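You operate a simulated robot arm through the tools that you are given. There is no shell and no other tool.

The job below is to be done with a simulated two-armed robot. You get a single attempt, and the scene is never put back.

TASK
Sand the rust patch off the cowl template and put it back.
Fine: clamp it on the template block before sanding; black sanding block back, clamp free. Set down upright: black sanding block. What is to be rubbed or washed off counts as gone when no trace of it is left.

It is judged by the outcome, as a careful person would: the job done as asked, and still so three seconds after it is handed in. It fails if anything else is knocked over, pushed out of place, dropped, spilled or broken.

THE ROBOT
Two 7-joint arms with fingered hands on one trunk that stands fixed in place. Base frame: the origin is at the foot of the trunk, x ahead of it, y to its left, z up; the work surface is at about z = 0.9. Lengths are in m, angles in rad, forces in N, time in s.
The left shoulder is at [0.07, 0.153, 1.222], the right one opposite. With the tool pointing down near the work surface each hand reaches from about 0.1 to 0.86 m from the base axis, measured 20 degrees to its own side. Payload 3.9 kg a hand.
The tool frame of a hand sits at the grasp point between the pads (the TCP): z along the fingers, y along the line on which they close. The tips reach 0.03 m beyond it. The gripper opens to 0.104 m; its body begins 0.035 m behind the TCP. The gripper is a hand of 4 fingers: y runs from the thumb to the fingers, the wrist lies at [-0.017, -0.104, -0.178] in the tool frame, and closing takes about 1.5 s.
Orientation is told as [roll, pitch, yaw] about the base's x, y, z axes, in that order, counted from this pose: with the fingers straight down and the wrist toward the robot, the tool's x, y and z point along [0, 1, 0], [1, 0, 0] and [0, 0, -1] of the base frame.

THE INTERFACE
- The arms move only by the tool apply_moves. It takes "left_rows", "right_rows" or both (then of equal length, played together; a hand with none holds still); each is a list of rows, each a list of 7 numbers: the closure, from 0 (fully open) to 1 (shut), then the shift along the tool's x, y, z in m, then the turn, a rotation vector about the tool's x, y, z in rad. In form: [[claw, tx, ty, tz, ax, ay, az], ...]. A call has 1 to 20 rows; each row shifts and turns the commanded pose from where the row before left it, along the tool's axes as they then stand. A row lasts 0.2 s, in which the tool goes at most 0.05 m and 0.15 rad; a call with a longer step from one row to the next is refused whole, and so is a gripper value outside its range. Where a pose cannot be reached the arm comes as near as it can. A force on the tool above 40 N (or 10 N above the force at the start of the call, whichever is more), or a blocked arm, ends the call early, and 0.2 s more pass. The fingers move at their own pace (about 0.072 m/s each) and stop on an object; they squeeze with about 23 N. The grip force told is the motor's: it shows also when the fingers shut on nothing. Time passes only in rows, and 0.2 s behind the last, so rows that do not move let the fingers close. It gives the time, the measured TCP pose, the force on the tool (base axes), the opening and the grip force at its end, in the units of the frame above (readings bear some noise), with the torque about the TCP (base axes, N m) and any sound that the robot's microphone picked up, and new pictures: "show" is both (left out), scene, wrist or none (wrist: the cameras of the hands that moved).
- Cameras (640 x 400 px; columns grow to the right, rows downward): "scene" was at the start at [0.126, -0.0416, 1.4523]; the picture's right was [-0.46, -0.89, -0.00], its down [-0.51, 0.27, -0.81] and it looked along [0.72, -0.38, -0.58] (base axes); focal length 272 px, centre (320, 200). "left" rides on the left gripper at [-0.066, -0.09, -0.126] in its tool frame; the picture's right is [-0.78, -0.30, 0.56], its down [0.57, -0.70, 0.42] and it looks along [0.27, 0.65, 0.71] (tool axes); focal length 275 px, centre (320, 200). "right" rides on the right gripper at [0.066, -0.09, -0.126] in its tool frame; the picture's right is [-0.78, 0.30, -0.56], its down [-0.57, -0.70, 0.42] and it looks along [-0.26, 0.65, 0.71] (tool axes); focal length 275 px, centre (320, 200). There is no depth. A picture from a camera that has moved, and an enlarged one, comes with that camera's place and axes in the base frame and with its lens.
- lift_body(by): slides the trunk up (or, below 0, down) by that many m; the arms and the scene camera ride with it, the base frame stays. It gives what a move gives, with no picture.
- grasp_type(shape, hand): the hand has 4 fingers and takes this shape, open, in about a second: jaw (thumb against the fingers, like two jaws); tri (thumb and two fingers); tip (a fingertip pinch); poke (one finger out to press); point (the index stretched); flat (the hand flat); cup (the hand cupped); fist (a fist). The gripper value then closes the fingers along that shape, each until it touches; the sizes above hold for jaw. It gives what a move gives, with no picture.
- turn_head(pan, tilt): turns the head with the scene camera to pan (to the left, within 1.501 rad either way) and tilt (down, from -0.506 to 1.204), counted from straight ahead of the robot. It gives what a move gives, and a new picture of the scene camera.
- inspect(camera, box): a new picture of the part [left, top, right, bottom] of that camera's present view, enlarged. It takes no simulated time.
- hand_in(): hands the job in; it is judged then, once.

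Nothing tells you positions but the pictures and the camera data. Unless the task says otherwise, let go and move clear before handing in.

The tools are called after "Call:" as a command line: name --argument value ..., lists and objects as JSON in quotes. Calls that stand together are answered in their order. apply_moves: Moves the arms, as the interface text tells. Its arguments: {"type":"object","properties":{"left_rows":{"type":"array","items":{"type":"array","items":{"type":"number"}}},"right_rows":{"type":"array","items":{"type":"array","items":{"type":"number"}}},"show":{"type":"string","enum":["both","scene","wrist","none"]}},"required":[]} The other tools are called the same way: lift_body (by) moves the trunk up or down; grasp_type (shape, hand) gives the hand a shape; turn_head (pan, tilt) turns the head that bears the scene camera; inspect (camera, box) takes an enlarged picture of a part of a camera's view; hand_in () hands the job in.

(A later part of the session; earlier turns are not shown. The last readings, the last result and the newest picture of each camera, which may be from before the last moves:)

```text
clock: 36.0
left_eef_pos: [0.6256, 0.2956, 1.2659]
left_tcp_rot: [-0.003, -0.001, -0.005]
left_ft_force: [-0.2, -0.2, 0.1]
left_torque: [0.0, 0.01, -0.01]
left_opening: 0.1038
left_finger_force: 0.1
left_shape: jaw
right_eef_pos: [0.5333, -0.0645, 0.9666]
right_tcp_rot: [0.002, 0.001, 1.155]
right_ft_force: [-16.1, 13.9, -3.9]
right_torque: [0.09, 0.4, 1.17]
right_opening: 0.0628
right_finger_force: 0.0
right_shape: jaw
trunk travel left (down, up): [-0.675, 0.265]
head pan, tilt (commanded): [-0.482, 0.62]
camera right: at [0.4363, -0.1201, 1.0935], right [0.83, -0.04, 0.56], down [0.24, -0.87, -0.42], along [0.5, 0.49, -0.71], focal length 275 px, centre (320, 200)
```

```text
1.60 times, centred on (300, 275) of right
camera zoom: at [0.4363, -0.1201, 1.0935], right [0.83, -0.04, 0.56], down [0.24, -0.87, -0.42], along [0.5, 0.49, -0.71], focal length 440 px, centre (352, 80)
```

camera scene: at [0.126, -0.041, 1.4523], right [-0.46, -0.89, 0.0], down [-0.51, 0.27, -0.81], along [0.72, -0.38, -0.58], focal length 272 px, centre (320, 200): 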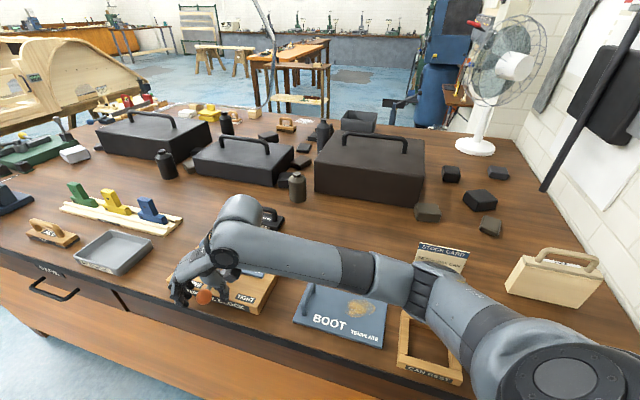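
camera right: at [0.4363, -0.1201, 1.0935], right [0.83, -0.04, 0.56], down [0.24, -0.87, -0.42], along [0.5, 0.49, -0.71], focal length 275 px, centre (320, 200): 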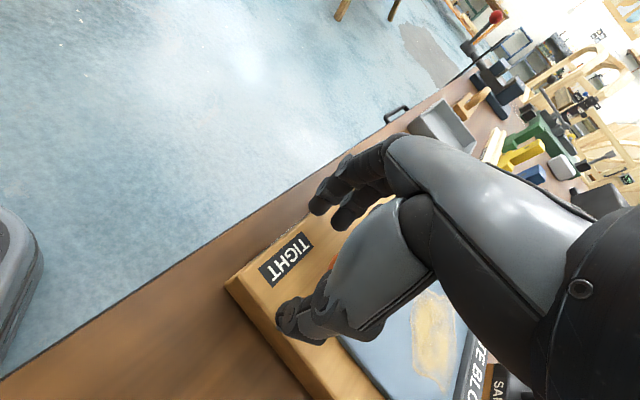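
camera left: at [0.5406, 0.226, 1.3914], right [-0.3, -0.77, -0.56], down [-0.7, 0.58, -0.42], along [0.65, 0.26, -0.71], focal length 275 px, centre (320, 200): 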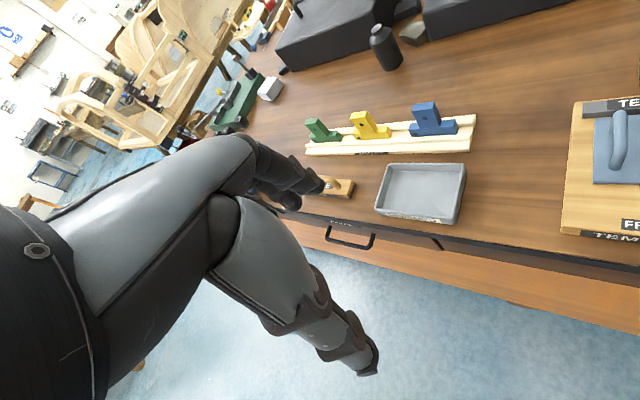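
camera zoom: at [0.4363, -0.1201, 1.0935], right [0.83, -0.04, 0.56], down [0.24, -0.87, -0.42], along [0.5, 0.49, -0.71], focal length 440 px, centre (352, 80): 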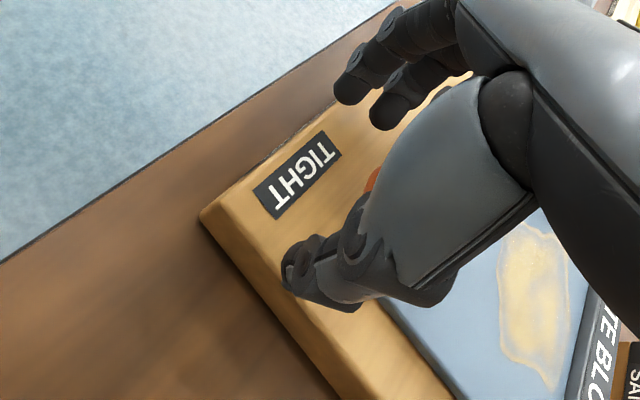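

The lever now points to the right (≈ 90° from start), with resistance rising to ~21 N. I'll nudge slightly further to see if it's at its stop.

Call:
apply_moves --right_rows '[[0.4, -0.0045, -0.0022, 0, 0, 0, 0], [0.4, -0.003, -0.0015, 0, 0, 0, 0]]' --show "wrist"

Call:
inspect --camera "scene" --box '[150, 190, 310, 320]'

```text
clock: 36.7
left_eef_pos: [0.6302, 0.292, 1.2668]
left_tcp_rot: [-0.003, -0.001, -0.011]
left_ft_force: [0.5, -1.2, 0.0]
left_torque: [0.05, 0.0, 0.04]
left_opening: 0.1041
left_finger_force: 0.0
left_shape: jaw
right_eef_pos: [0.5339, -0.0686, 0.9653]
right_tcp_rot: [0.018, -0.004, 1.168]
right_ft_force: [-20.2, 16.2, 3.7]
right_torque: [0.28, 0.03, 1.46]
right_opening: 0.0628
right_finger_force: 0.1
right_shape: jaw
trunk travel left (down, up): [-0.675, 0.265]
head pan, tilt (commanded): [-0.482, 0.62]
stopped in row 2 (right hand): the force on the tool passed its limit at 40 N (the readings are from after the stop); the commanded pose is now the measured one
camera right: at [0.4389, -0.1252, 1.0924], right [0.84, -0.04, 0.54], down [0.25, -0.86, -0.44], along [0.49, 0.5, -0.72], focal length 275 px, centre (320, 200)
```

right: 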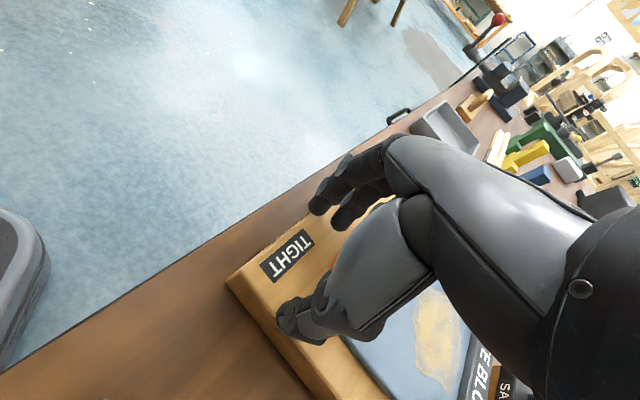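

```text
3.08 times, centred on (230, 255) of scene
camera zoom: at [0.1251, -0.0399, 1.4526], right [-0.46, -0.89, 0.0], down [-0.51, 0.27, -0.81], along [0.72, -0.38, -0.58], focal length 837 px, centre (597, 31)
```

zoom: 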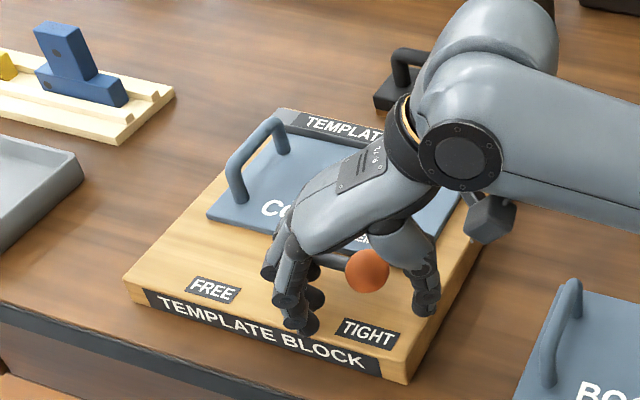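

That's the stop: the force limit tripped and the lever didn't move. I'll ease off, then lift straight up to check the lever stays tight.

Call:
apply_moves --right_rows '[[0.4, 0.003, 0.004, 0, 0, 0, 0], [0.3, 0.003, 0.005, 0, 0, 0, 0], [0.2, 0, 0, -0.01, 0, 0, 0], [0.2, 0, 0, -0.03, 0, 0, 0], [0.2, 0, 0, -0.04, 0, 0, 0], [0.1, 0, 0, -0.04, 0, 0, 0], [0, 0, 0, -0.04, 0, 0, 0], [0, 0, -0.03, -0.03, 0, 0, 0], [0, 0, -0.04, 0, 0, 0, 0], [0, 0, -0.04, 0, 0, 0, 0]]'

Call:
inspect --camera "scene" --box '[150, 190, 310, 320]'

Call:
inspect --camera "right" --box '[180, 100, 420, 400]'

```text
clock: 38.9
left_eef_pos: [0.63, 0.2913, 1.2677]
left_tcp_rot: [0.001, 0.0, -0.007]
left_ft_force: [0.6, -0.5, -0.7]
left_torque: [0.03, -0.01, 0.02]
left_opening: 0.1037
left_finger_force: 0.0
left_shape: jaw
right_eef_pos: [0.4944, -0.1625, 1.1568]
right_tcp_rot: [0.013, -0.002, 1.158]
right_ft_force: [-0.4, -0.6, 0.4]
right_torque: [-0.01, 0.03, -0.03]
right_opening: 0.1037
right_finger_force: 0.0
right_shape: jaw
trunk travel left (down, up): [-0.675, 0.265]
head pan, tilt (commanded): [-0.482, 0.62]
camera scene: at [0.1249, -0.0426, 1.4524], right [-0.46, -0.89, 0.0], down [-0.51, 0.27, -0.81], along [0.72, -0.38, -0.58], focal length 272 px, centre (320, 200)
camera right: at [0.3991, -0.2201, 1.2833], right [0.84, -0.04, 0.55], down [0.24, -0.87, -0.43], along [0.49, 0.49, -0.72], focal length 275 px, centre (320, 200)
```

scene: 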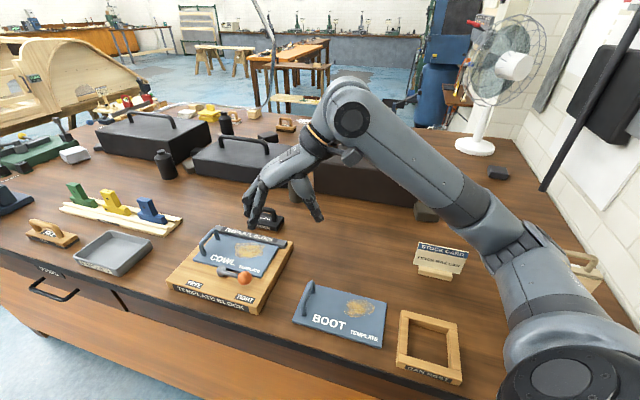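
right: 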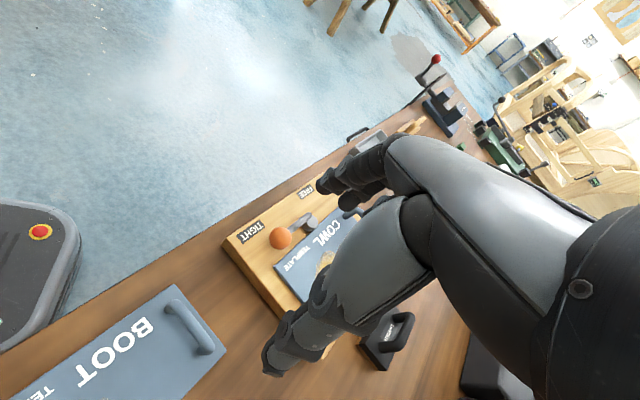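

```text
3.08 times, centred on (230, 255) of scene
camera zoom: at [0.1249, -0.0426, 1.4524], right [-0.46, -0.89, 0.0], down [-0.51, 0.27, -0.81], along [0.72, -0.38, -0.58], focal length 837 px, centre (597, 31)
```

zoom: 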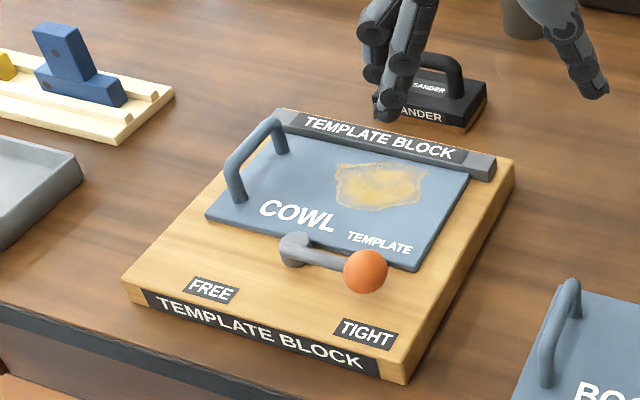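

```text
1.33 times, centred on (300, 250) of right
camera zoom: at [0.3991, -0.2201, 1.2833], right [0.84, -0.04, 0.55], down [0.24, -0.87, -0.43], along [0.49, 0.49, -0.72], focal length 367 px, centre (347, 133)
```

zoom: 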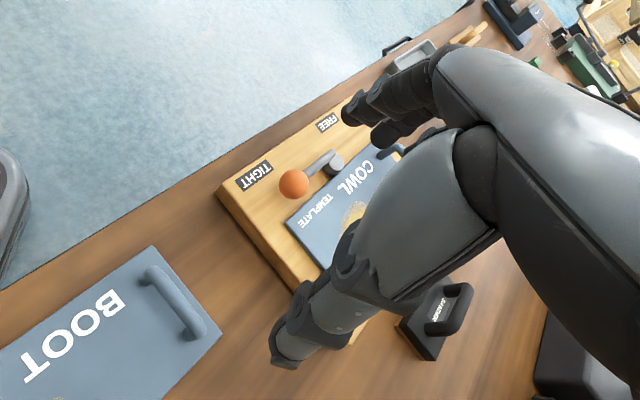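

The lever stays in TIGHT, holding the plate. Now I'll turn the right hand to yaw −45° and bring it above the black sander (≈ (0.758, −0.188)).

Call:
apply_moves --right_rows '[[0, 0, 0, 0, 0.0119, -0.0052, 0.148], [0, 0, 0, 0, 0, 0, 0.1495], [0, 0, 0, 0, 0, 0, 0.1495], [0, 0, 0, 0, 0, 0, 0.1495], [0, 0, 0, 0, 0, 0, 0.1495], [0, 0, 0, 0, 0, 0, 0.1495], [0, 0, 0, 0, 0, 0, 0.1495], [0, 0, 0, 0, 0, 0, 0.1495], [0, 0, 0, 0, 0, 0, 0.1495], [0, 0, 0, 0, 0, 0, 0.1495], [0, 0, 0, 0, 0, 0, 0.1495], [0, 0, 0, 0, 0, 0, 0.1495], [0, 0, 0, 0, 0, 0, 0.1495], [0, 0.024, 0.0293, 0, 0, 0, 0], [0, 0.024, 0.0293, 0, 0, 0, 0], [0, 0.024, 0.0293, 0, 0, 0, 0], [0, 0.024, 0.0293, 0, 0, 0, 0], [0, 0.024, 0.0293, 0, 0, 0, 0], [0, 0.024, 0.0293, 0, 0, 0, 0], [0, 0.024, 0.0293, 0, 0, 0, 0]]'

Call:
inspect --camera "right" --box '[100, 200, 340, 400]'

Call:
inspect --camera "scene" --box '[210, 160, 310, 260]'

```text
clock: 43.1
left_eef_pos: [0.6309, 0.2928, 1.2644]
left_tcp_rot: [-0.002, 0.0, -0.007]
left_ft_force: [-1.1, 1.0, -0.5]
left_torque: [0.01, 0.01, -0.02]
left_opening: 0.1038
left_finger_force: 0.0
left_shape: jaw
right_eef_pos: [0.7564, -0.1886, 1.1506]
right_tcp_rot: [-0.016, 0.001, -0.782]
right_ft_force: [0.0, -0.5, -0.6]
right_torque: [-0.02, 0.01, -0.02]
right_opening: 0.1037
right_finger_force: 0.2
right_shape: jaw
trunk travel left (down, up): [-0.675, 0.265]
head pan, tilt (commanded): [-0.482, 0.62]
camera scene: at [0.1276, -0.0395, 1.4522], right [-0.46, -0.89, 0.0], down [-0.52, 0.27, -0.81], along [0.72, -0.38, -0.58], focal length 272 px, centre (320, 200)
camera right: at [0.7412, -0.077, 1.2763], right [-0.33, -0.75, 0.57], down [-0.91, 0.08, -0.41], along [0.26, -0.65, -0.71], focal length 275 px, centre (320, 200)
```

scene: 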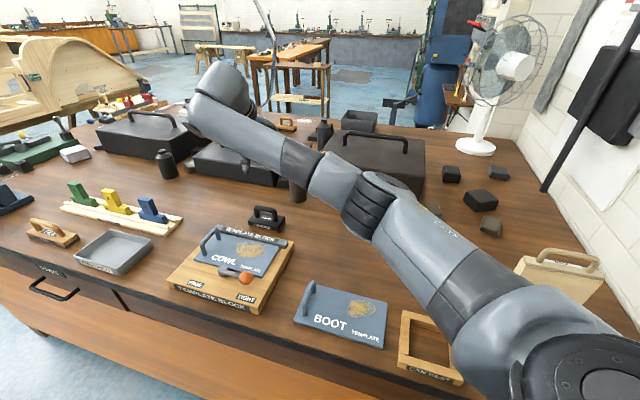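
right: 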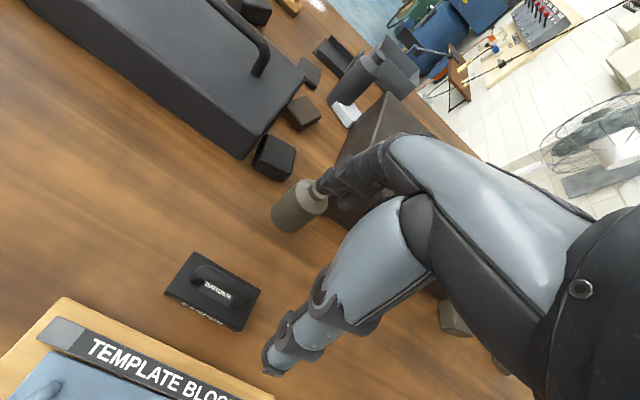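

```text
2.00 times, centred on (220, 300) of right
camera zoom: at [0.7412, -0.077, 1.2763], right [-0.33, -0.75, 0.57], down [-0.91, 0.08, -0.41], along [0.26, -0.65, -0.71], focal length 551 px, centre (520, 0)
```

zoom: 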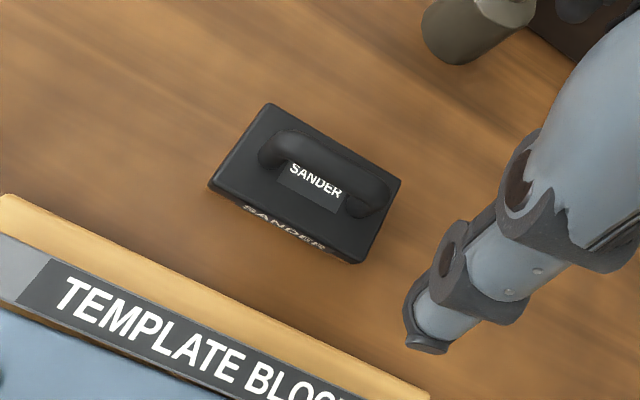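

```text
4.00 times, centred on (260, 210) of scene
camera zoom: at [0.1276, -0.0395, 1.4522], right [-0.46, -0.89, 0.0], down [-0.52, 0.27, -0.81], along [0.72, -0.38, -0.58], focal length 1088 px, centre (560, 160)
```

zoom: 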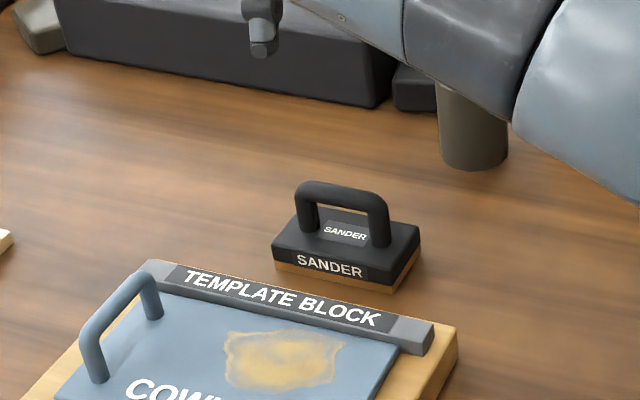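

The sander's centre works out at (0.771, −0.190), aligned with the table, bar at z ≈ 0.96. I'll align over it, remove the small roll, and descend to just above.

Call:
apply_moves --right_rows '[[0, 0.0093, 0.0128, 0, 0, 0.016, 0], [0, 0, 0, 0.035, 0, 0, 0], [0, 0, 0, 0.035, 0, 0, 0], [0, 0, 0, 0.035, 0, 0, 0], [0, 0, 0, 0.035, 0, 0, 0], [0, 0, 0, 0, 0, 0, 0]]'

Call:
inspect --camera "right" --box '[160, 180, 400, 400]'

Call:
inspect --camera "scene" --box '[200, 160, 320, 260]'

```text
clock: 44.5
left_eef_pos: [0.63, 0.2921, 1.2666]
left_tcp_rot: [-0.002, 0.001, -0.007]
left_ft_force: [0.1, 0.3, 0.6]
left_torque: [0.04, 0.02, -0.02]
left_opening: 0.1036
left_finger_force: 0.1
left_shape: jaw
right_eef_pos: [0.7746, -0.189, 1.011]
right_tcp_rot: [0.002, 0.004, -0.782]
right_ft_force: [0.2, 0.2, -0.2]
right_torque: [0.0, 0.0, 0.0]
right_opening: 0.1039
right_finger_force: 0.0
right_shape: jaw
trunk travel left (down, up): [-0.675, 0.265]
head pan, tilt (commanded): [-0.482, 0.62]
camera scene: at [0.1256, -0.0412, 1.4524], right [-0.46, -0.89, 0.0], down [-0.51, 0.27, -0.81], along [0.72, -0.38, -0.58], focal length 272 px, centre (320, 200)
camera right: at [0.7574, -0.0794, 1.1371], right [-0.34, -0.76, 0.55], down [-0.9, 0.09, -0.42], along [0.27, -0.64, -0.72], focal length 275 px, centre (320, 200)
```

scene: 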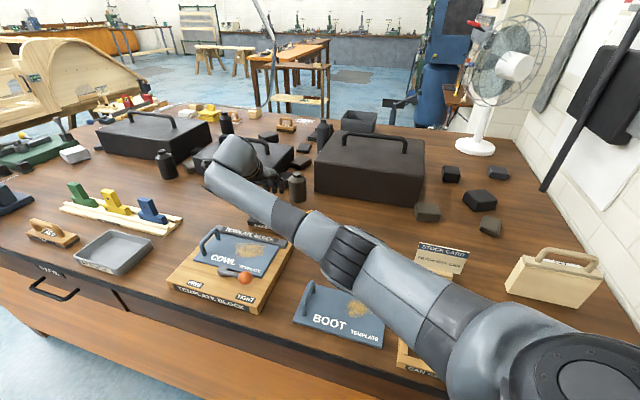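
right: 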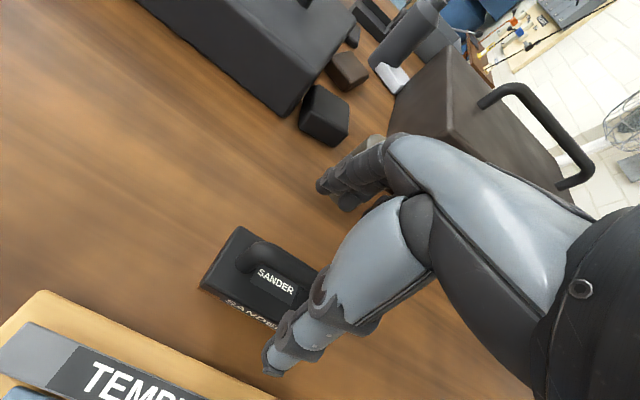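

```text
1.82 times, centred on (280, 290) of right
camera zoom: at [0.7574, -0.0794, 1.1371], right [-0.34, -0.76, 0.55], down [-0.9, 0.09, -0.42], along [0.27, -0.64, -0.72], focal length 500 px, centre (393, 36)
```

zoom: 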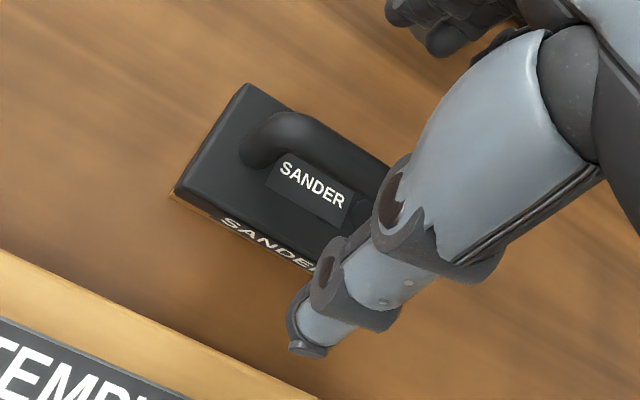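

```text
4.00 times, centred on (260, 210) of scene
camera zoom: at [0.1256, -0.0412, 1.4524], right [-0.46, -0.89, 0.0], down [-0.51, 0.27, -0.81], along [0.72, -0.38, -0.58], focal length 1088 px, centre (560, 160)
```

zoom: 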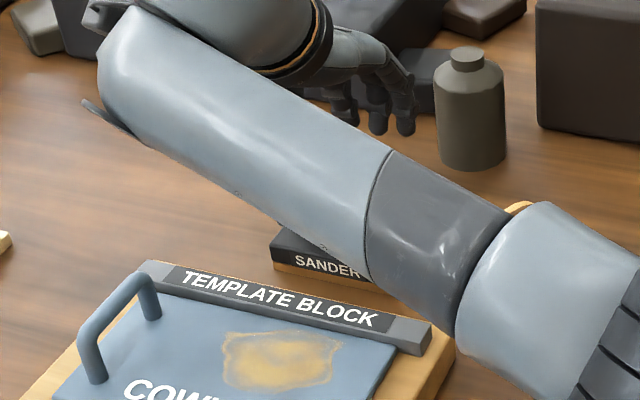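

Aligned within a few mm. Descending to the handle and closing.

Call:
apply_moves --right_rows '[[0, -0.004, 0, 0.02, 0, 0, 0], [0, 0, 0, 0.015, 0, 0, 0], [0, 0, 0, 0.01, 0, 0, 0], [0, 0, 0, 0, 0, 0, 0]]' --show "wrist"

Call:
inspect --camera "right" --box '[160, 180, 400, 400]'

```text
clock: 45.5
left_eef_pos: [0.6299, 0.2921, 1.266]
left_tcp_rot: [-0.001, -0.001, -0.007]
left_ft_force: [-0.2, -0.6, 0.4]
left_torque: [-0.01, -0.01, 0.01]
left_opening: 0.1037
left_finger_force: 0.0
left_shape: jaw
right_eef_pos: [0.7714, -0.1921, 0.9673]
right_tcp_rot: [0.003, 0.005, -0.784]
right_ft_force: [1.3, -0.2, 0.7]
right_torque: [0.03, 0.03, -0.02]
right_opening: 0.1038
right_finger_force: 0.1
right_shape: jaw
trunk travel left (down, up): [-0.675, 0.265]
head pan, tilt (commanded): [-0.482, 0.62]
camera right: at [0.7539, -0.0819, 1.0932], right [-0.34, -0.76, 0.55], down [-0.9, 0.09, -0.42], along [0.27, -0.64, -0.72], focal length 275 px, centre (320, 200)
```

right: 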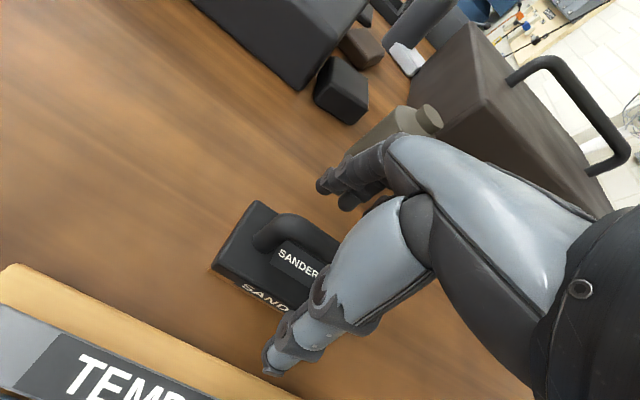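

```text
1.82 times, centred on (280, 290) of right
camera zoom: at [0.7539, -0.0819, 1.0932], right [-0.34, -0.76, 0.55], down [-0.9, 0.09, -0.42], along [0.27, -0.64, -0.72], focal length 500 px, centre (393, 36)
```

zoom: 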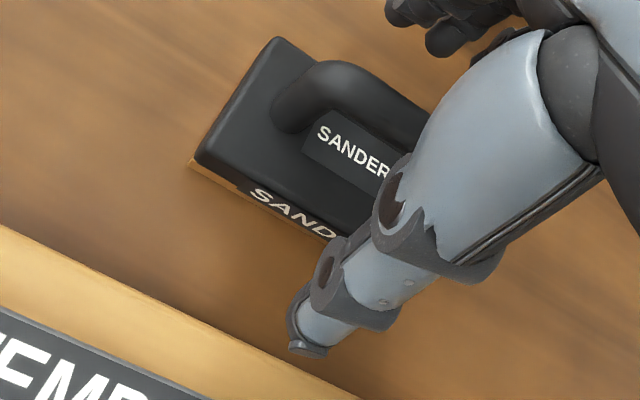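

Call:
apply_moves --right_rows '[[1, 0, 0, 0, 0, 0, 0], [1, 0, 0, 0, 0, 0, 0], [1, 0, 0, 0, 0, 0, 0], [1, 0, 0, 0, 0, 0, 0], [1, 0, 0, 0, 0, 0, 0], [1, 0, 0, 0, 0, 0, 0], [1, 0, 0, 0, 0, 0, 0], [1, 0, 0, 0, 0, 0, 0], [1, 0, 0, 0, 0, 0, 0]]' --show "wrist"

Call:
inspect --camera "right" --box '[160, 180, 400, 400]'

```text
clock: 47.5
left_eef_pos: [0.6306, 0.2919, 1.2666]
left_tcp_rot: [-0.002, 0.0, -0.007]
left_ft_force: [0.5, 0.4, -0.4]
left_torque: [-0.01, -0.01, -0.03]
left_opening: 0.1037
left_finger_force: 0.1
left_shape: jaw
right_eef_pos: [0.7711, -0.1915, 0.9657]
right_tcp_rot: [0.001, 0.003, -0.785]
right_ft_force: [0.3, -0.1, 0.9]
right_torque: [-0.01, 0.01, -0.01]
right_opening: 0.0011
right_finger_force: 23.3
right_shape: jaw
trunk travel left (down, up): [-0.675, 0.265]
head pan, tilt (commanded): [-0.482, 0.62]
camera right: at [0.7541, -0.0819, 1.0933], right [-0.34, -0.76, 0.55], down [-0.9, 0.09, -0.42], along [0.27, -0.64, -0.72], focal length 275 px, centre (320, 200)
```

right: 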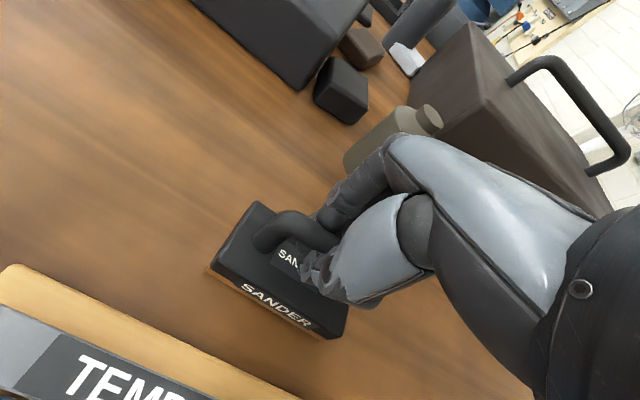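

```text
1.82 times, centred on (280, 290) of right
camera zoom: at [0.7541, -0.0819, 1.0933], right [-0.34, -0.76, 0.55], down [-0.9, 0.09, -0.42], along [0.27, -0.64, -0.72], focal length 500 px, centre (393, 36)
```

zoom: 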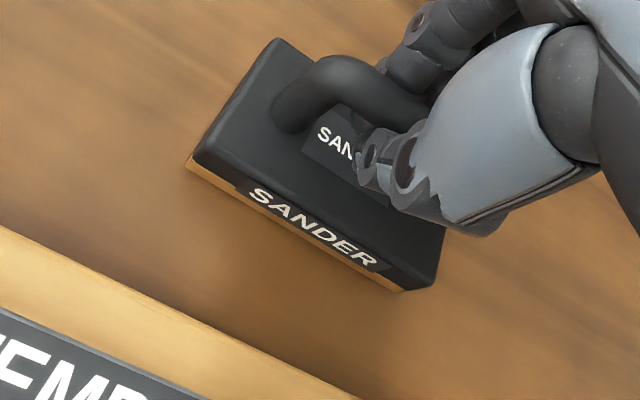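

Gripped at TCP (0.771, −0.1915, 0.966), yaw −0.785, which I'll reuse to put it back. Lifting gently.

Call:
apply_moves --right_rows '[[1, 0, 0, -0.01, 0, 0, 0], [1, 0, 0, -0.015, 0, 0, 0], [1, 0, 0, -0.02, 0, 0, 0], [1, 0, 0, -0.02, 0, 0, 0], [1, 0, 0, -0.02, 0, 0, 0]]'

Call:
inspect --camera "right" --box '[160, 180, 400, 400]'

Call:
inspect --camera "scene" --box '[180, 130, 320, 270]'

```text
clock: 48.7
left_eef_pos: [0.63, 0.2907, 1.2654]
left_tcp_rot: [-0.002, -0.001, -0.007]
left_ft_force: [0.6, -0.5, 0.0]
left_torque: [0.03, 0.01, 0.0]
left_opening: 0.1037
left_finger_force: 0.1
left_shape: jaw
right_eef_pos: [0.7727, -0.1942, 1.0514]
right_tcp_rot: [0.002, 0.003, -0.785]
right_ft_force: [0.1, 0.8, -1.5]
right_torque: [0.01, -0.02, -0.03]
right_opening: 0.0009
right_finger_force: 23.2
right_shape: jaw
trunk travel left (down, up): [-0.675, 0.265]
head pan, tilt (commanded): [-0.482, 0.62]
camera scene: at [0.1262, -0.0408, 1.4523], right [-0.46, -0.89, 0.0], down [-0.51, 0.27, -0.81], along [0.72, -0.38, -0.58], focal length 272 px, centre (320, 200)
camera right: at [0.7542, -0.0845, 1.1771], right [-0.34, -0.76, 0.55], down [-0.9, 0.09, -0.42], along [0.27, -0.64, -0.72], focal length 275 px, centre (320, 200)
```

scene: 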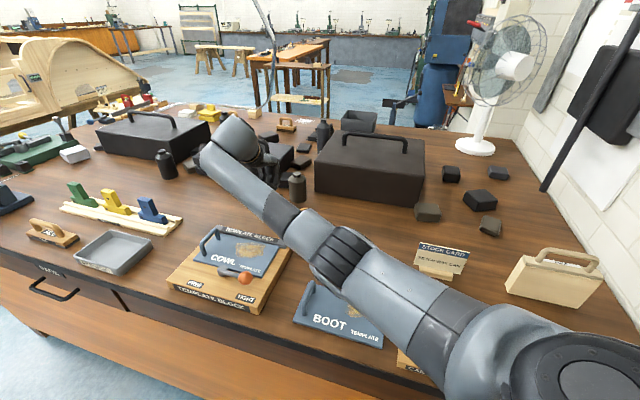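
right: 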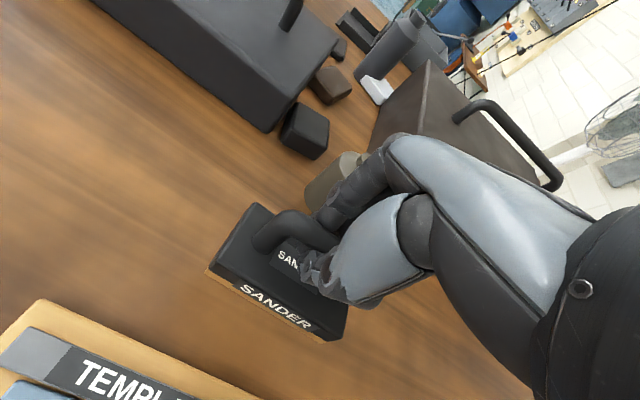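

```text
1.82 times, centred on (280, 290) of right
camera zoom: at [0.7542, -0.0845, 1.1771], right [-0.34, -0.76, 0.55], down [-0.9, 0.09, -0.42], along [0.27, -0.64, -0.72], focal length 500 px, centre (393, 36)
```

zoom: 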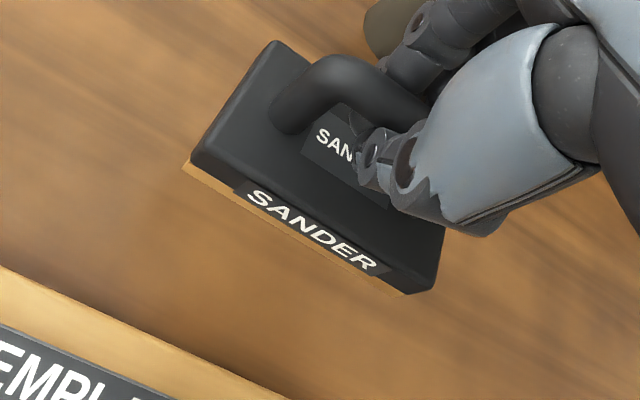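

```text
2.86 times, centred on (250, 200) of scene
camera zoom: at [0.1262, -0.0408, 1.4523], right [-0.46, -0.89, 0.0], down [-0.51, 0.27, -0.81], along [0.72, -0.38, -0.58], focal length 777 px, centre (520, 200)
```

zoom: 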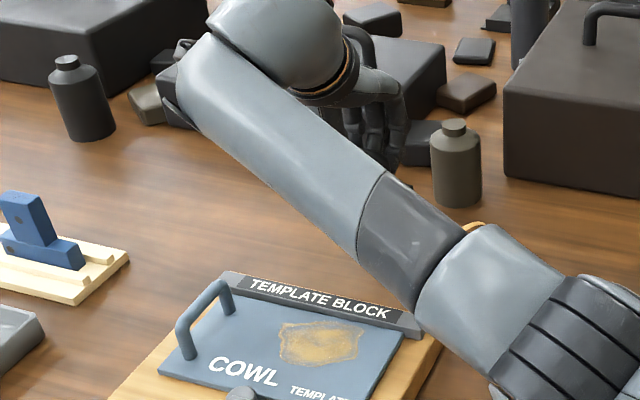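

The sander is held level and firm. I'll carry it over the rust patch (TCP ≈ (0.660, −0.109)) and lower to just above the plate.

Call:
apply_moves --right_rows '[[1, -0.0038, -0.0279, 0, 0, 0, 0], [1, -0.0038, -0.0279, 0, 0, 0, 0], [1, -0.0038, -0.0279, 0, 0, 0, 0], [1, -0.0039, -0.028, 0, 0, 0, 0], [1, -0.0039, -0.028, 0, 0, 0, 0], [1, 0, 0, 0.015, 0, 0, 0], [1, 0, 0, 0.015, 0, 0, 0], [1, 0, 0, 0.01, 0, 0, 0]]'

Call:
inspect --camera "right" --box '[120, 160, 400, 400]'

Call:
inspect --camera "scene" --box '[170, 170, 310, 310]'

```text
clock: 50.5
left_eef_pos: [0.63, 0.2925, 1.2655]
left_tcp_rot: [-0.001, -0.001, -0.006]
left_ft_force: [-0.5, -0.6, -0.9]
left_torque: [0.02, 0.0, -0.02]
left_opening: 0.1037
left_finger_force: 0.1
left_shape: jaw
right_eef_pos: [0.657, -0.108, 1.0112]
right_tcp_rot: [0.002, 0.002, -0.783]
right_ft_force: [-0.2, 0.1, -1.8]
right_torque: [-0.01, -0.04, 0.01]
right_opening: 0.0014
right_finger_force: 23.0
right_shape: jaw
trunk travel left (down, up): [-0.675, 0.265]
head pan, tilt (commanded): [-0.482, 0.62]
camera scene: at [0.1262, -0.0408, 1.4523], right [-0.46, -0.89, 0.0], down [-0.51, 0.27, -0.81], along [0.72, -0.38, -0.58], focal length 272 px, centre (320, 200)
camera right: at [0.6406, 0.0017, 1.1384], right [-0.34, -0.76, 0.55], down [-0.9, 0.09, -0.42], along [0.27, -0.64, -0.72], focal length 275 px, centre (320, 200)
```

scene: 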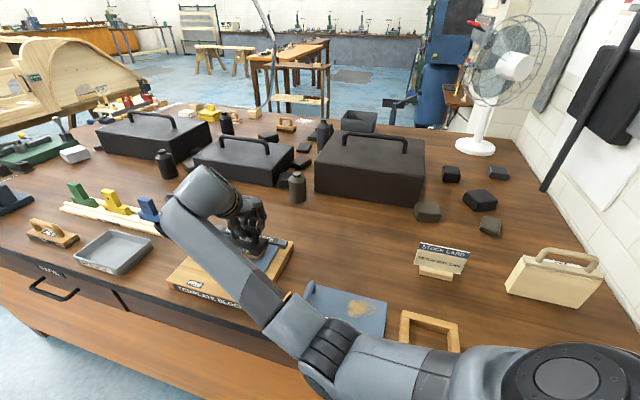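
right: 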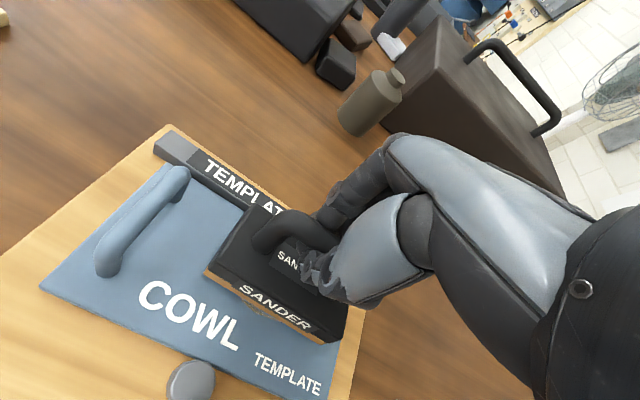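

```text
1.67 times, centred on (260, 280) of right
camera zoom: at [0.6406, 0.0017, 1.1384], right [-0.34, -0.76, 0.55], down [-0.9, 0.09, -0.42], along [0.27, -0.64, -0.72], focal length 459 px, centre (420, 67)
```

zoom: 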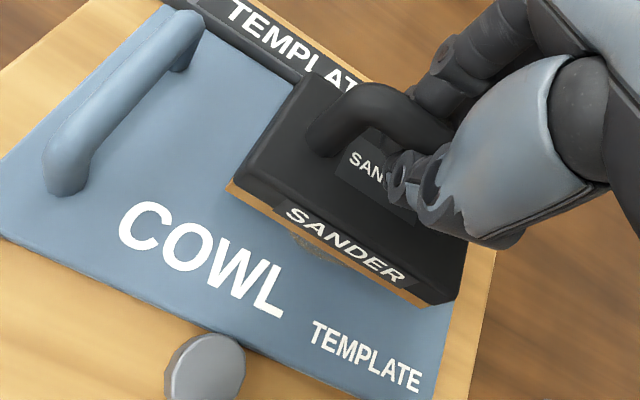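

```text
2.86 times, centred on (240, 240) of scene
camera zoom: at [0.1262, -0.0408, 1.4523], right [-0.46, -0.89, 0.0], down [-0.51, 0.27, -0.81], along [0.72, -0.38, -0.58], focal length 777 px, centre (549, 86)
```

zoom: 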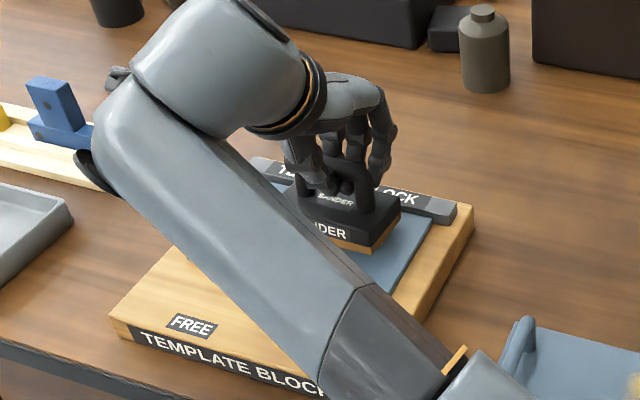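

The sander is right over the patch, with the fence just behind it. I'll lower to contact in small steps.

Call:
apply_moves --right_rows '[[1, 0, 0, 0.006, 0, 0, 0], [1, 0, 0, 0.004, 0, 0, 0], [1, 0, 0, 0.002, 0, 0, 0], [1, 0, 0, 0, 0, 0, 0]]' --show "none"

```text
clock: 51.5
left_eef_pos: [0.6295, 0.2932, 1.266]
left_tcp_rot: [-0.001, 0.001, -0.006]
left_ft_force: [-0.4, -0.1, -0.3]
left_torque: [-0.03, 0.0, 0.01]
left_opening: 0.104
left_finger_force: 0.1
left_shape: jaw
right_eef_pos: [0.6574, -0.1083, 0.9989]
right_tcp_rot: [0.005, 0.001, -0.785]
right_ft_force: [0.8, 1.4, 4.1]
right_torque: [-0.04, 0.01, 0.02]
right_opening: 0.0013
right_finger_force: 23.1
right_shape: jaw
trunk travel left (down, up): [-0.675, 0.265]
head pan, tilt (commanded): [-0.482, 0.62]
```

Contact (~6 N) at z ≈ 0.999. I'll press a touch more and rub back and forth along the sander's long axis.

Call:
apply_moves --right_rows '[[1, 0, 0, 0.002, 0, 0, 0], [1, 0.009, 0, 0, 0, 0, 0], [1, 0.009, 0, 0, 0, 0, 0], [1, -0.01, 0, 0, 0, 0, 0], [1, -0.01, 0, 0, 0, 0, 0], [1, -0.01, 0, 0, 0, 0, 0], [1, -0.01, 0, 0, 0, 0, 0], [1, 0.01, 0, 0, 0, 0, 0], [1, 0.01, 0, 0, 0, 0, 0], [1, 0.01, 0, 0, 0, 0, 0], [1, 0.01, 0, 0, 0, 0, 0], [1, -0.01, 0, 0, 0, 0, 0], [1, -0.01, 0, 0, 0, 0, 0]]'

Call:
inspect --camera "right" --box '[120, 160, 400, 400]'

Call:
inspect --camera "scene" --box '[170, 170, 310, 310]'

```text
clock: 54.3
left_eef_pos: [0.6298, 0.2921, 1.2663]
left_tcp_rot: [-0.001, 0.0, -0.007]
left_ft_force: [1.3, -0.5, -1.2]
left_torque: [0.0, 0.0, 0.0]
left_opening: 0.1039
left_finger_force: 0.1
left_shape: jaw
right_eef_pos: [0.6555, -0.1097, 0.9983]
right_tcp_rot: [0.002, 0.005, -0.784]
right_ft_force: [0.3, 0.8, 0.9]
right_torque: [-0.02, 0.03, 0.0]
right_opening: 0.0015
right_finger_force: 22.8
right_shape: jaw
trunk travel left (down, up): [-0.675, 0.265]
head pan, tilt (commanded): [-0.482, 0.62]
camera scene: at [0.1259, -0.0413, 1.4523], right [-0.46, -0.89, 0.0], down [-0.51, 0.27, -0.81], along [0.72, -0.38, -0.58], focal length 272 px, centre (320, 200)
camera right: at [0.6378, 0.0009, 1.1246], right [-0.34, -0.76, 0.55], down [-0.9, 0.09, -0.42], along [0.27, -0.64, -0.72], focal length 275 px, centre (320, 200)
```

scene: 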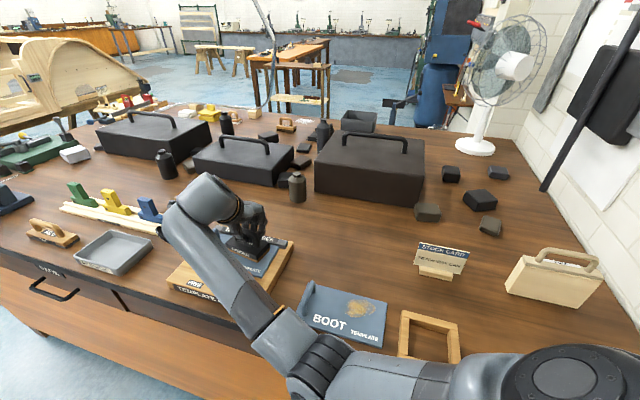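
right: 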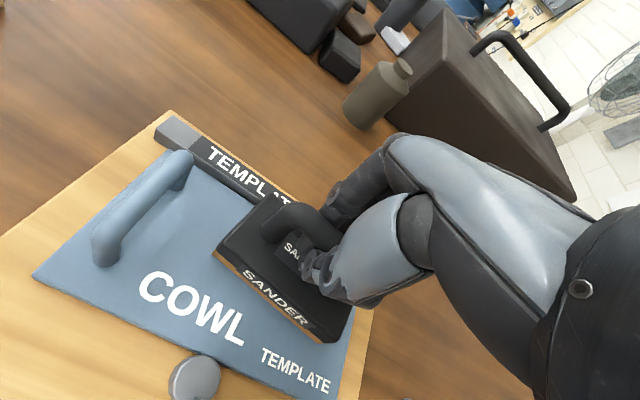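

```text
1.67 times, centred on (260, 280) of right
camera zoom: at [0.6378, 0.0009, 1.1246], right [-0.34, -0.76, 0.55], down [-0.9, 0.09, -0.42], along [0.27, -0.64, -0.72], focal length 459 px, centre (420, 67)
```

zoom: 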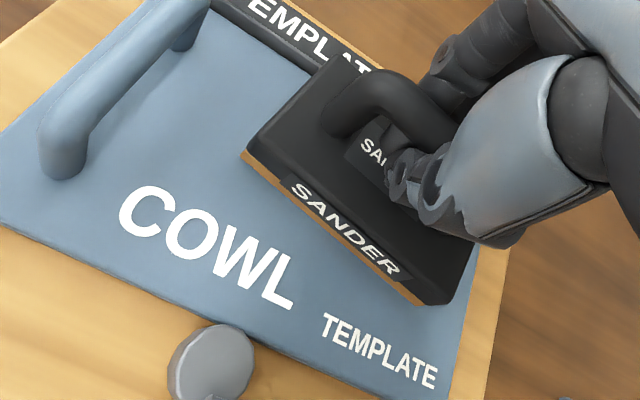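

```text
2.86 times, centred on (240, 240) of scene
camera zoom: at [0.1259, -0.0413, 1.4523], right [-0.46, -0.89, 0.0], down [-0.51, 0.27, -0.81], along [0.72, -0.38, -0.58], focal length 777 px, centre (549, 86)
```

zoom: 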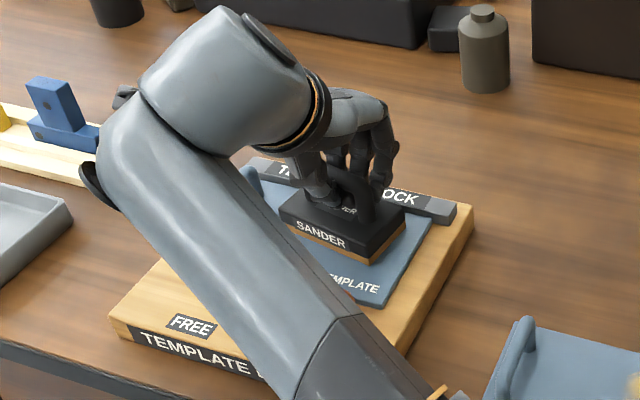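

The pad is rubbing well. I'll press a bit more and add strokes slightly further back and then slightly forward, to cover the whole patch.

Call:
apply_moves --right_rows '[[1, 0, 0, 0.002, 0, 0, 0], [1, 0.01, 0.003, 0, 0, 0, 0], [1, 0.01, 0, 0, 0, 0, 0], [1, -0.01, 0, 0, 0, 0, 0], [1, -0.01, 0, 0, 0, 0, 0], [1, -0.01, 0, 0, 0, 0, 0], [1, -0.01, 0, 0, 0, 0, 0], [1, 0.01, 0, 0, 0, 0, 0], [1, 0.01, 0, 0, 0, 0, 0], [1, 0.01, -0.007, 0, 0, 0, 0], [1, 0.01, 0, 0, 0, 0, 0], [1, -0.01, 0, 0, 0, 0, 0], [1, -0.01, 0, 0, 0, 0, 0], [1, -0.01, 0, 0, 0, 0, 0], [1, -0.01, 0, 0, 0, 0, 0], [1, 0.01, 0, 0, 0, 0, 0], [1, 0.01, 0.003, 0, 0, 0, 0]]' --show "none"

```text
clock: 57.9
left_eef_pos: [0.6247, 0.2915, 1.2691]
left_tcp_rot: [-0.002, -0.003, -0.008]
left_ft_force: [0.5, 0.7, 1.1]
left_torque: [-0.03, 0.03, 0.0]
left_opening: 0.1039
left_finger_force: 0.1
left_shape: jaw
right_eef_pos: [0.654, -0.1258, 1.0017]
right_tcp_rot: [-0.008, -0.027, -0.803]
right_ft_force: [-8.6, -1.5, 23.0]
right_torque: [-0.23, -0.39, -0.1]
right_opening: 0.0032
right_finger_force: 23.2
right_shape: jaw
trunk travel left (down, up): [-0.675, 0.265]
head pan, tilt (commanded): [-0.482, 0.62]
```

The hand is off its commanded spot with 23 N on it, so something is catching. I'll look before moving further.

Call:
inspect --camera "right" --box '[120, 160, 400, 400]'

Call:
inspect --camera "scene" --box '[150, 150, 350, 350]'

Call:
inspect --camera "scene" --box '[0, 0, 640, 400]'

Call:
inspect --camera "left" --box '[400, 0, 640, 240]'

```text
1.67 times, centred on (260, 280) of right
camera zoom: at [0.6372, -0.0121, 1.1245], right [-0.36, -0.74, 0.57], down [-0.89, 0.1, -0.44], along [0.27, -0.67, -0.69], focal length 459 px, centre (420, 67)
```

zoom: 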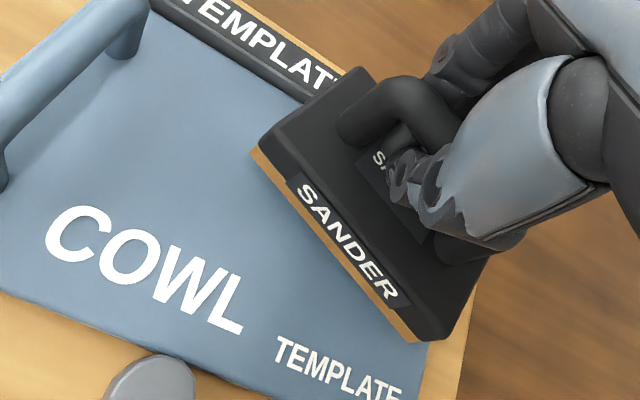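

```text
2.00 times, centred on (250, 250) of scene
camera zoom: at [0.1197, -0.041, 1.4532], right [-0.46, -0.89, 0.0], down [-0.51, 0.27, -0.82], along [0.72, -0.38, -0.58], focal length 544 px, centre (460, 100)
```

zoom: 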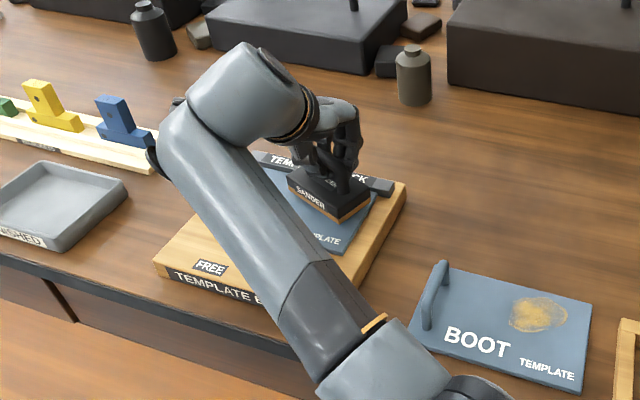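

```text
1.00 times, centred on (320, 200) of scene (not enlarged: the box is as wide or as high as the picture)
camera zoom: at [0.1197, -0.041, 1.4532], right [-0.46, -0.89, 0.0], down [-0.51, 0.27, -0.82], along [0.72, -0.38, -0.58], focal length 272 px, centre (320, 200)
```

zoom: 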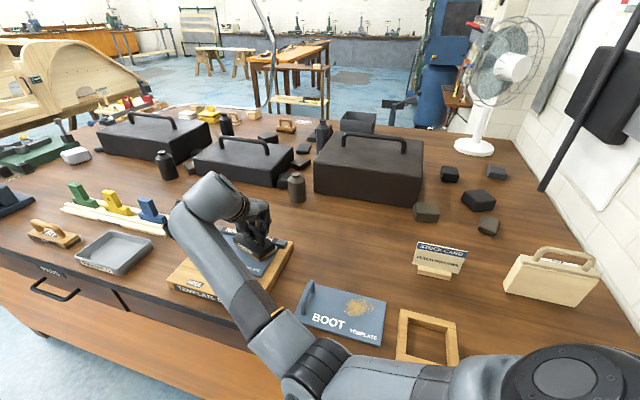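

```text
1.67 times, centred on (520, 120) of left
camera zoom: at [0.5353, 0.226, 1.3939], right [-0.3, -0.77, -0.56], down [-0.7, 0.58, -0.43], along [0.65, 0.26, -0.71], focal length 459 px, centre (-13, 333)
```

zoom: 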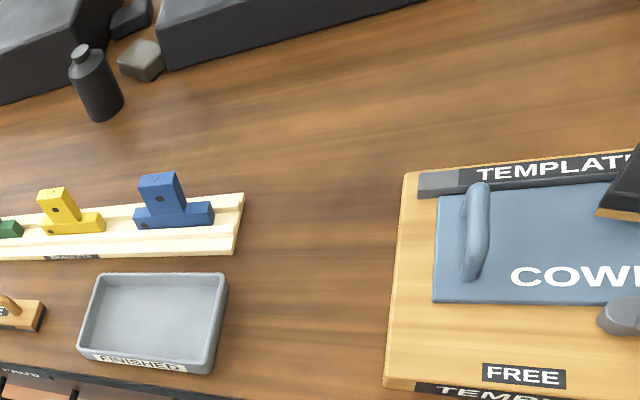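

The rust looks gone where visible, but the elbow seems to be pressing on something low by the table edge (trunk and camera shifted too). I'll lift the sander straight up to relieve that.

Call:
apply_moves --right_rows '[[1, 0, 0, -0.005, 0, 0, 0], [1, 0, 0, -0.01, 0, 0, 0], [1, 0, 0, -0.015, 0, 0, 0], [1, 0, 0, -0.02, 0, 0, 0], [1, 0, 0, -0.02, 0, 0, 0]]'

Call:
inspect --camera "scene" --box '[180, 190, 380, 400]'

Call:
inspect --camera "right" --box '[60, 160, 400, 400]'

```text
clock: 59.1
left_eef_pos: [0.6307, 0.2924, 1.2656]
left_tcp_rot: [-0.004, -0.001, -0.008]
left_ft_force: [-0.4, 0.0, -0.1]
left_torque: [0.0, 0.0, 0.0]
left_opening: 0.1039
left_finger_force: 0.2
left_shape: jaw
right_eef_pos: [0.6571, -0.1182, 1.0672]
right_tcp_rot: [-0.005, -0.007, -0.795]
right_ft_force: [-0.6, 0.0, -2.2]
right_torque: [0.0, -0.03, 0.0]
right_opening: 0.0018
right_finger_force: 23.2
right_shape: jaw
trunk travel left (down, up): [-0.675, 0.265]
head pan, tilt (commanded): [-0.482, 0.62]
camera scene: at [0.1265, -0.0407, 1.4522], right [-0.46, -0.89, 0.0], down [-0.52, 0.27, -0.81], along [0.72, -0.38, -0.58], focal length 272 px, centre (320, 200)
camera right: at [0.641, -0.0068, 1.1928], right [-0.35, -0.75, 0.56], down [-0.9, 0.1, -0.43], along [0.27, -0.65, -0.71], focal length 275 px, centre (320, 200)
```

scene: 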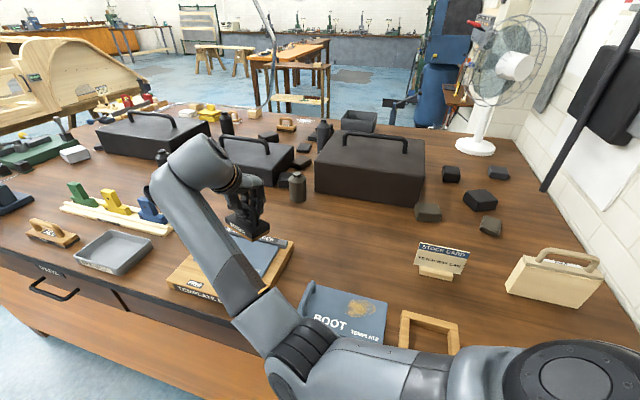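
right: 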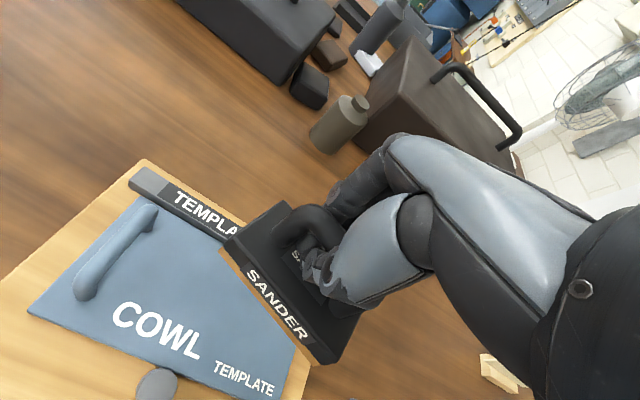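

```text
1.90 times, centred on (280, 295) of scene
camera zoom: at [0.1265, -0.0407, 1.4522], right [-0.46, -0.89, 0.0], down [-0.52, 0.27, -0.81], along [0.72, -0.38, -0.58], focal length 518 px, centre (396, 19)
```

zoom: 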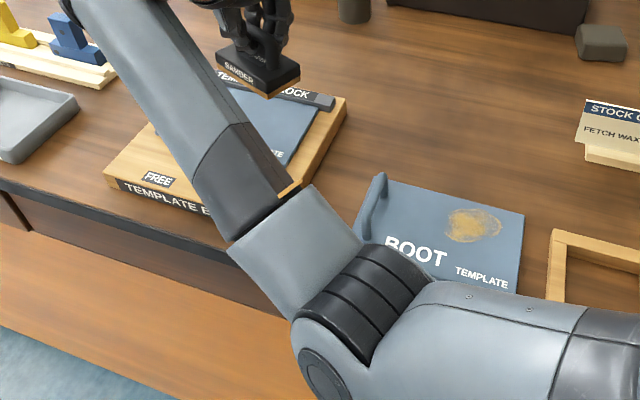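

```text
1.67 times, centred on (230, 280) of right
camera zoom: at [0.641, -0.0068, 1.1928], right [-0.35, -0.75, 0.56], down [-0.9, 0.1, -0.43], along [0.27, -0.65, -0.71], focal length 459 px, centre (470, 67)
```

zoom: 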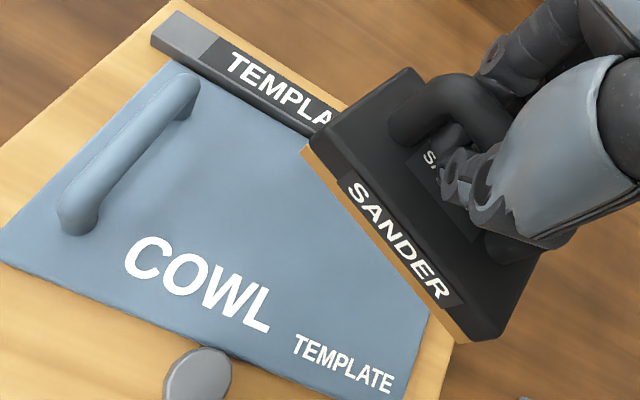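

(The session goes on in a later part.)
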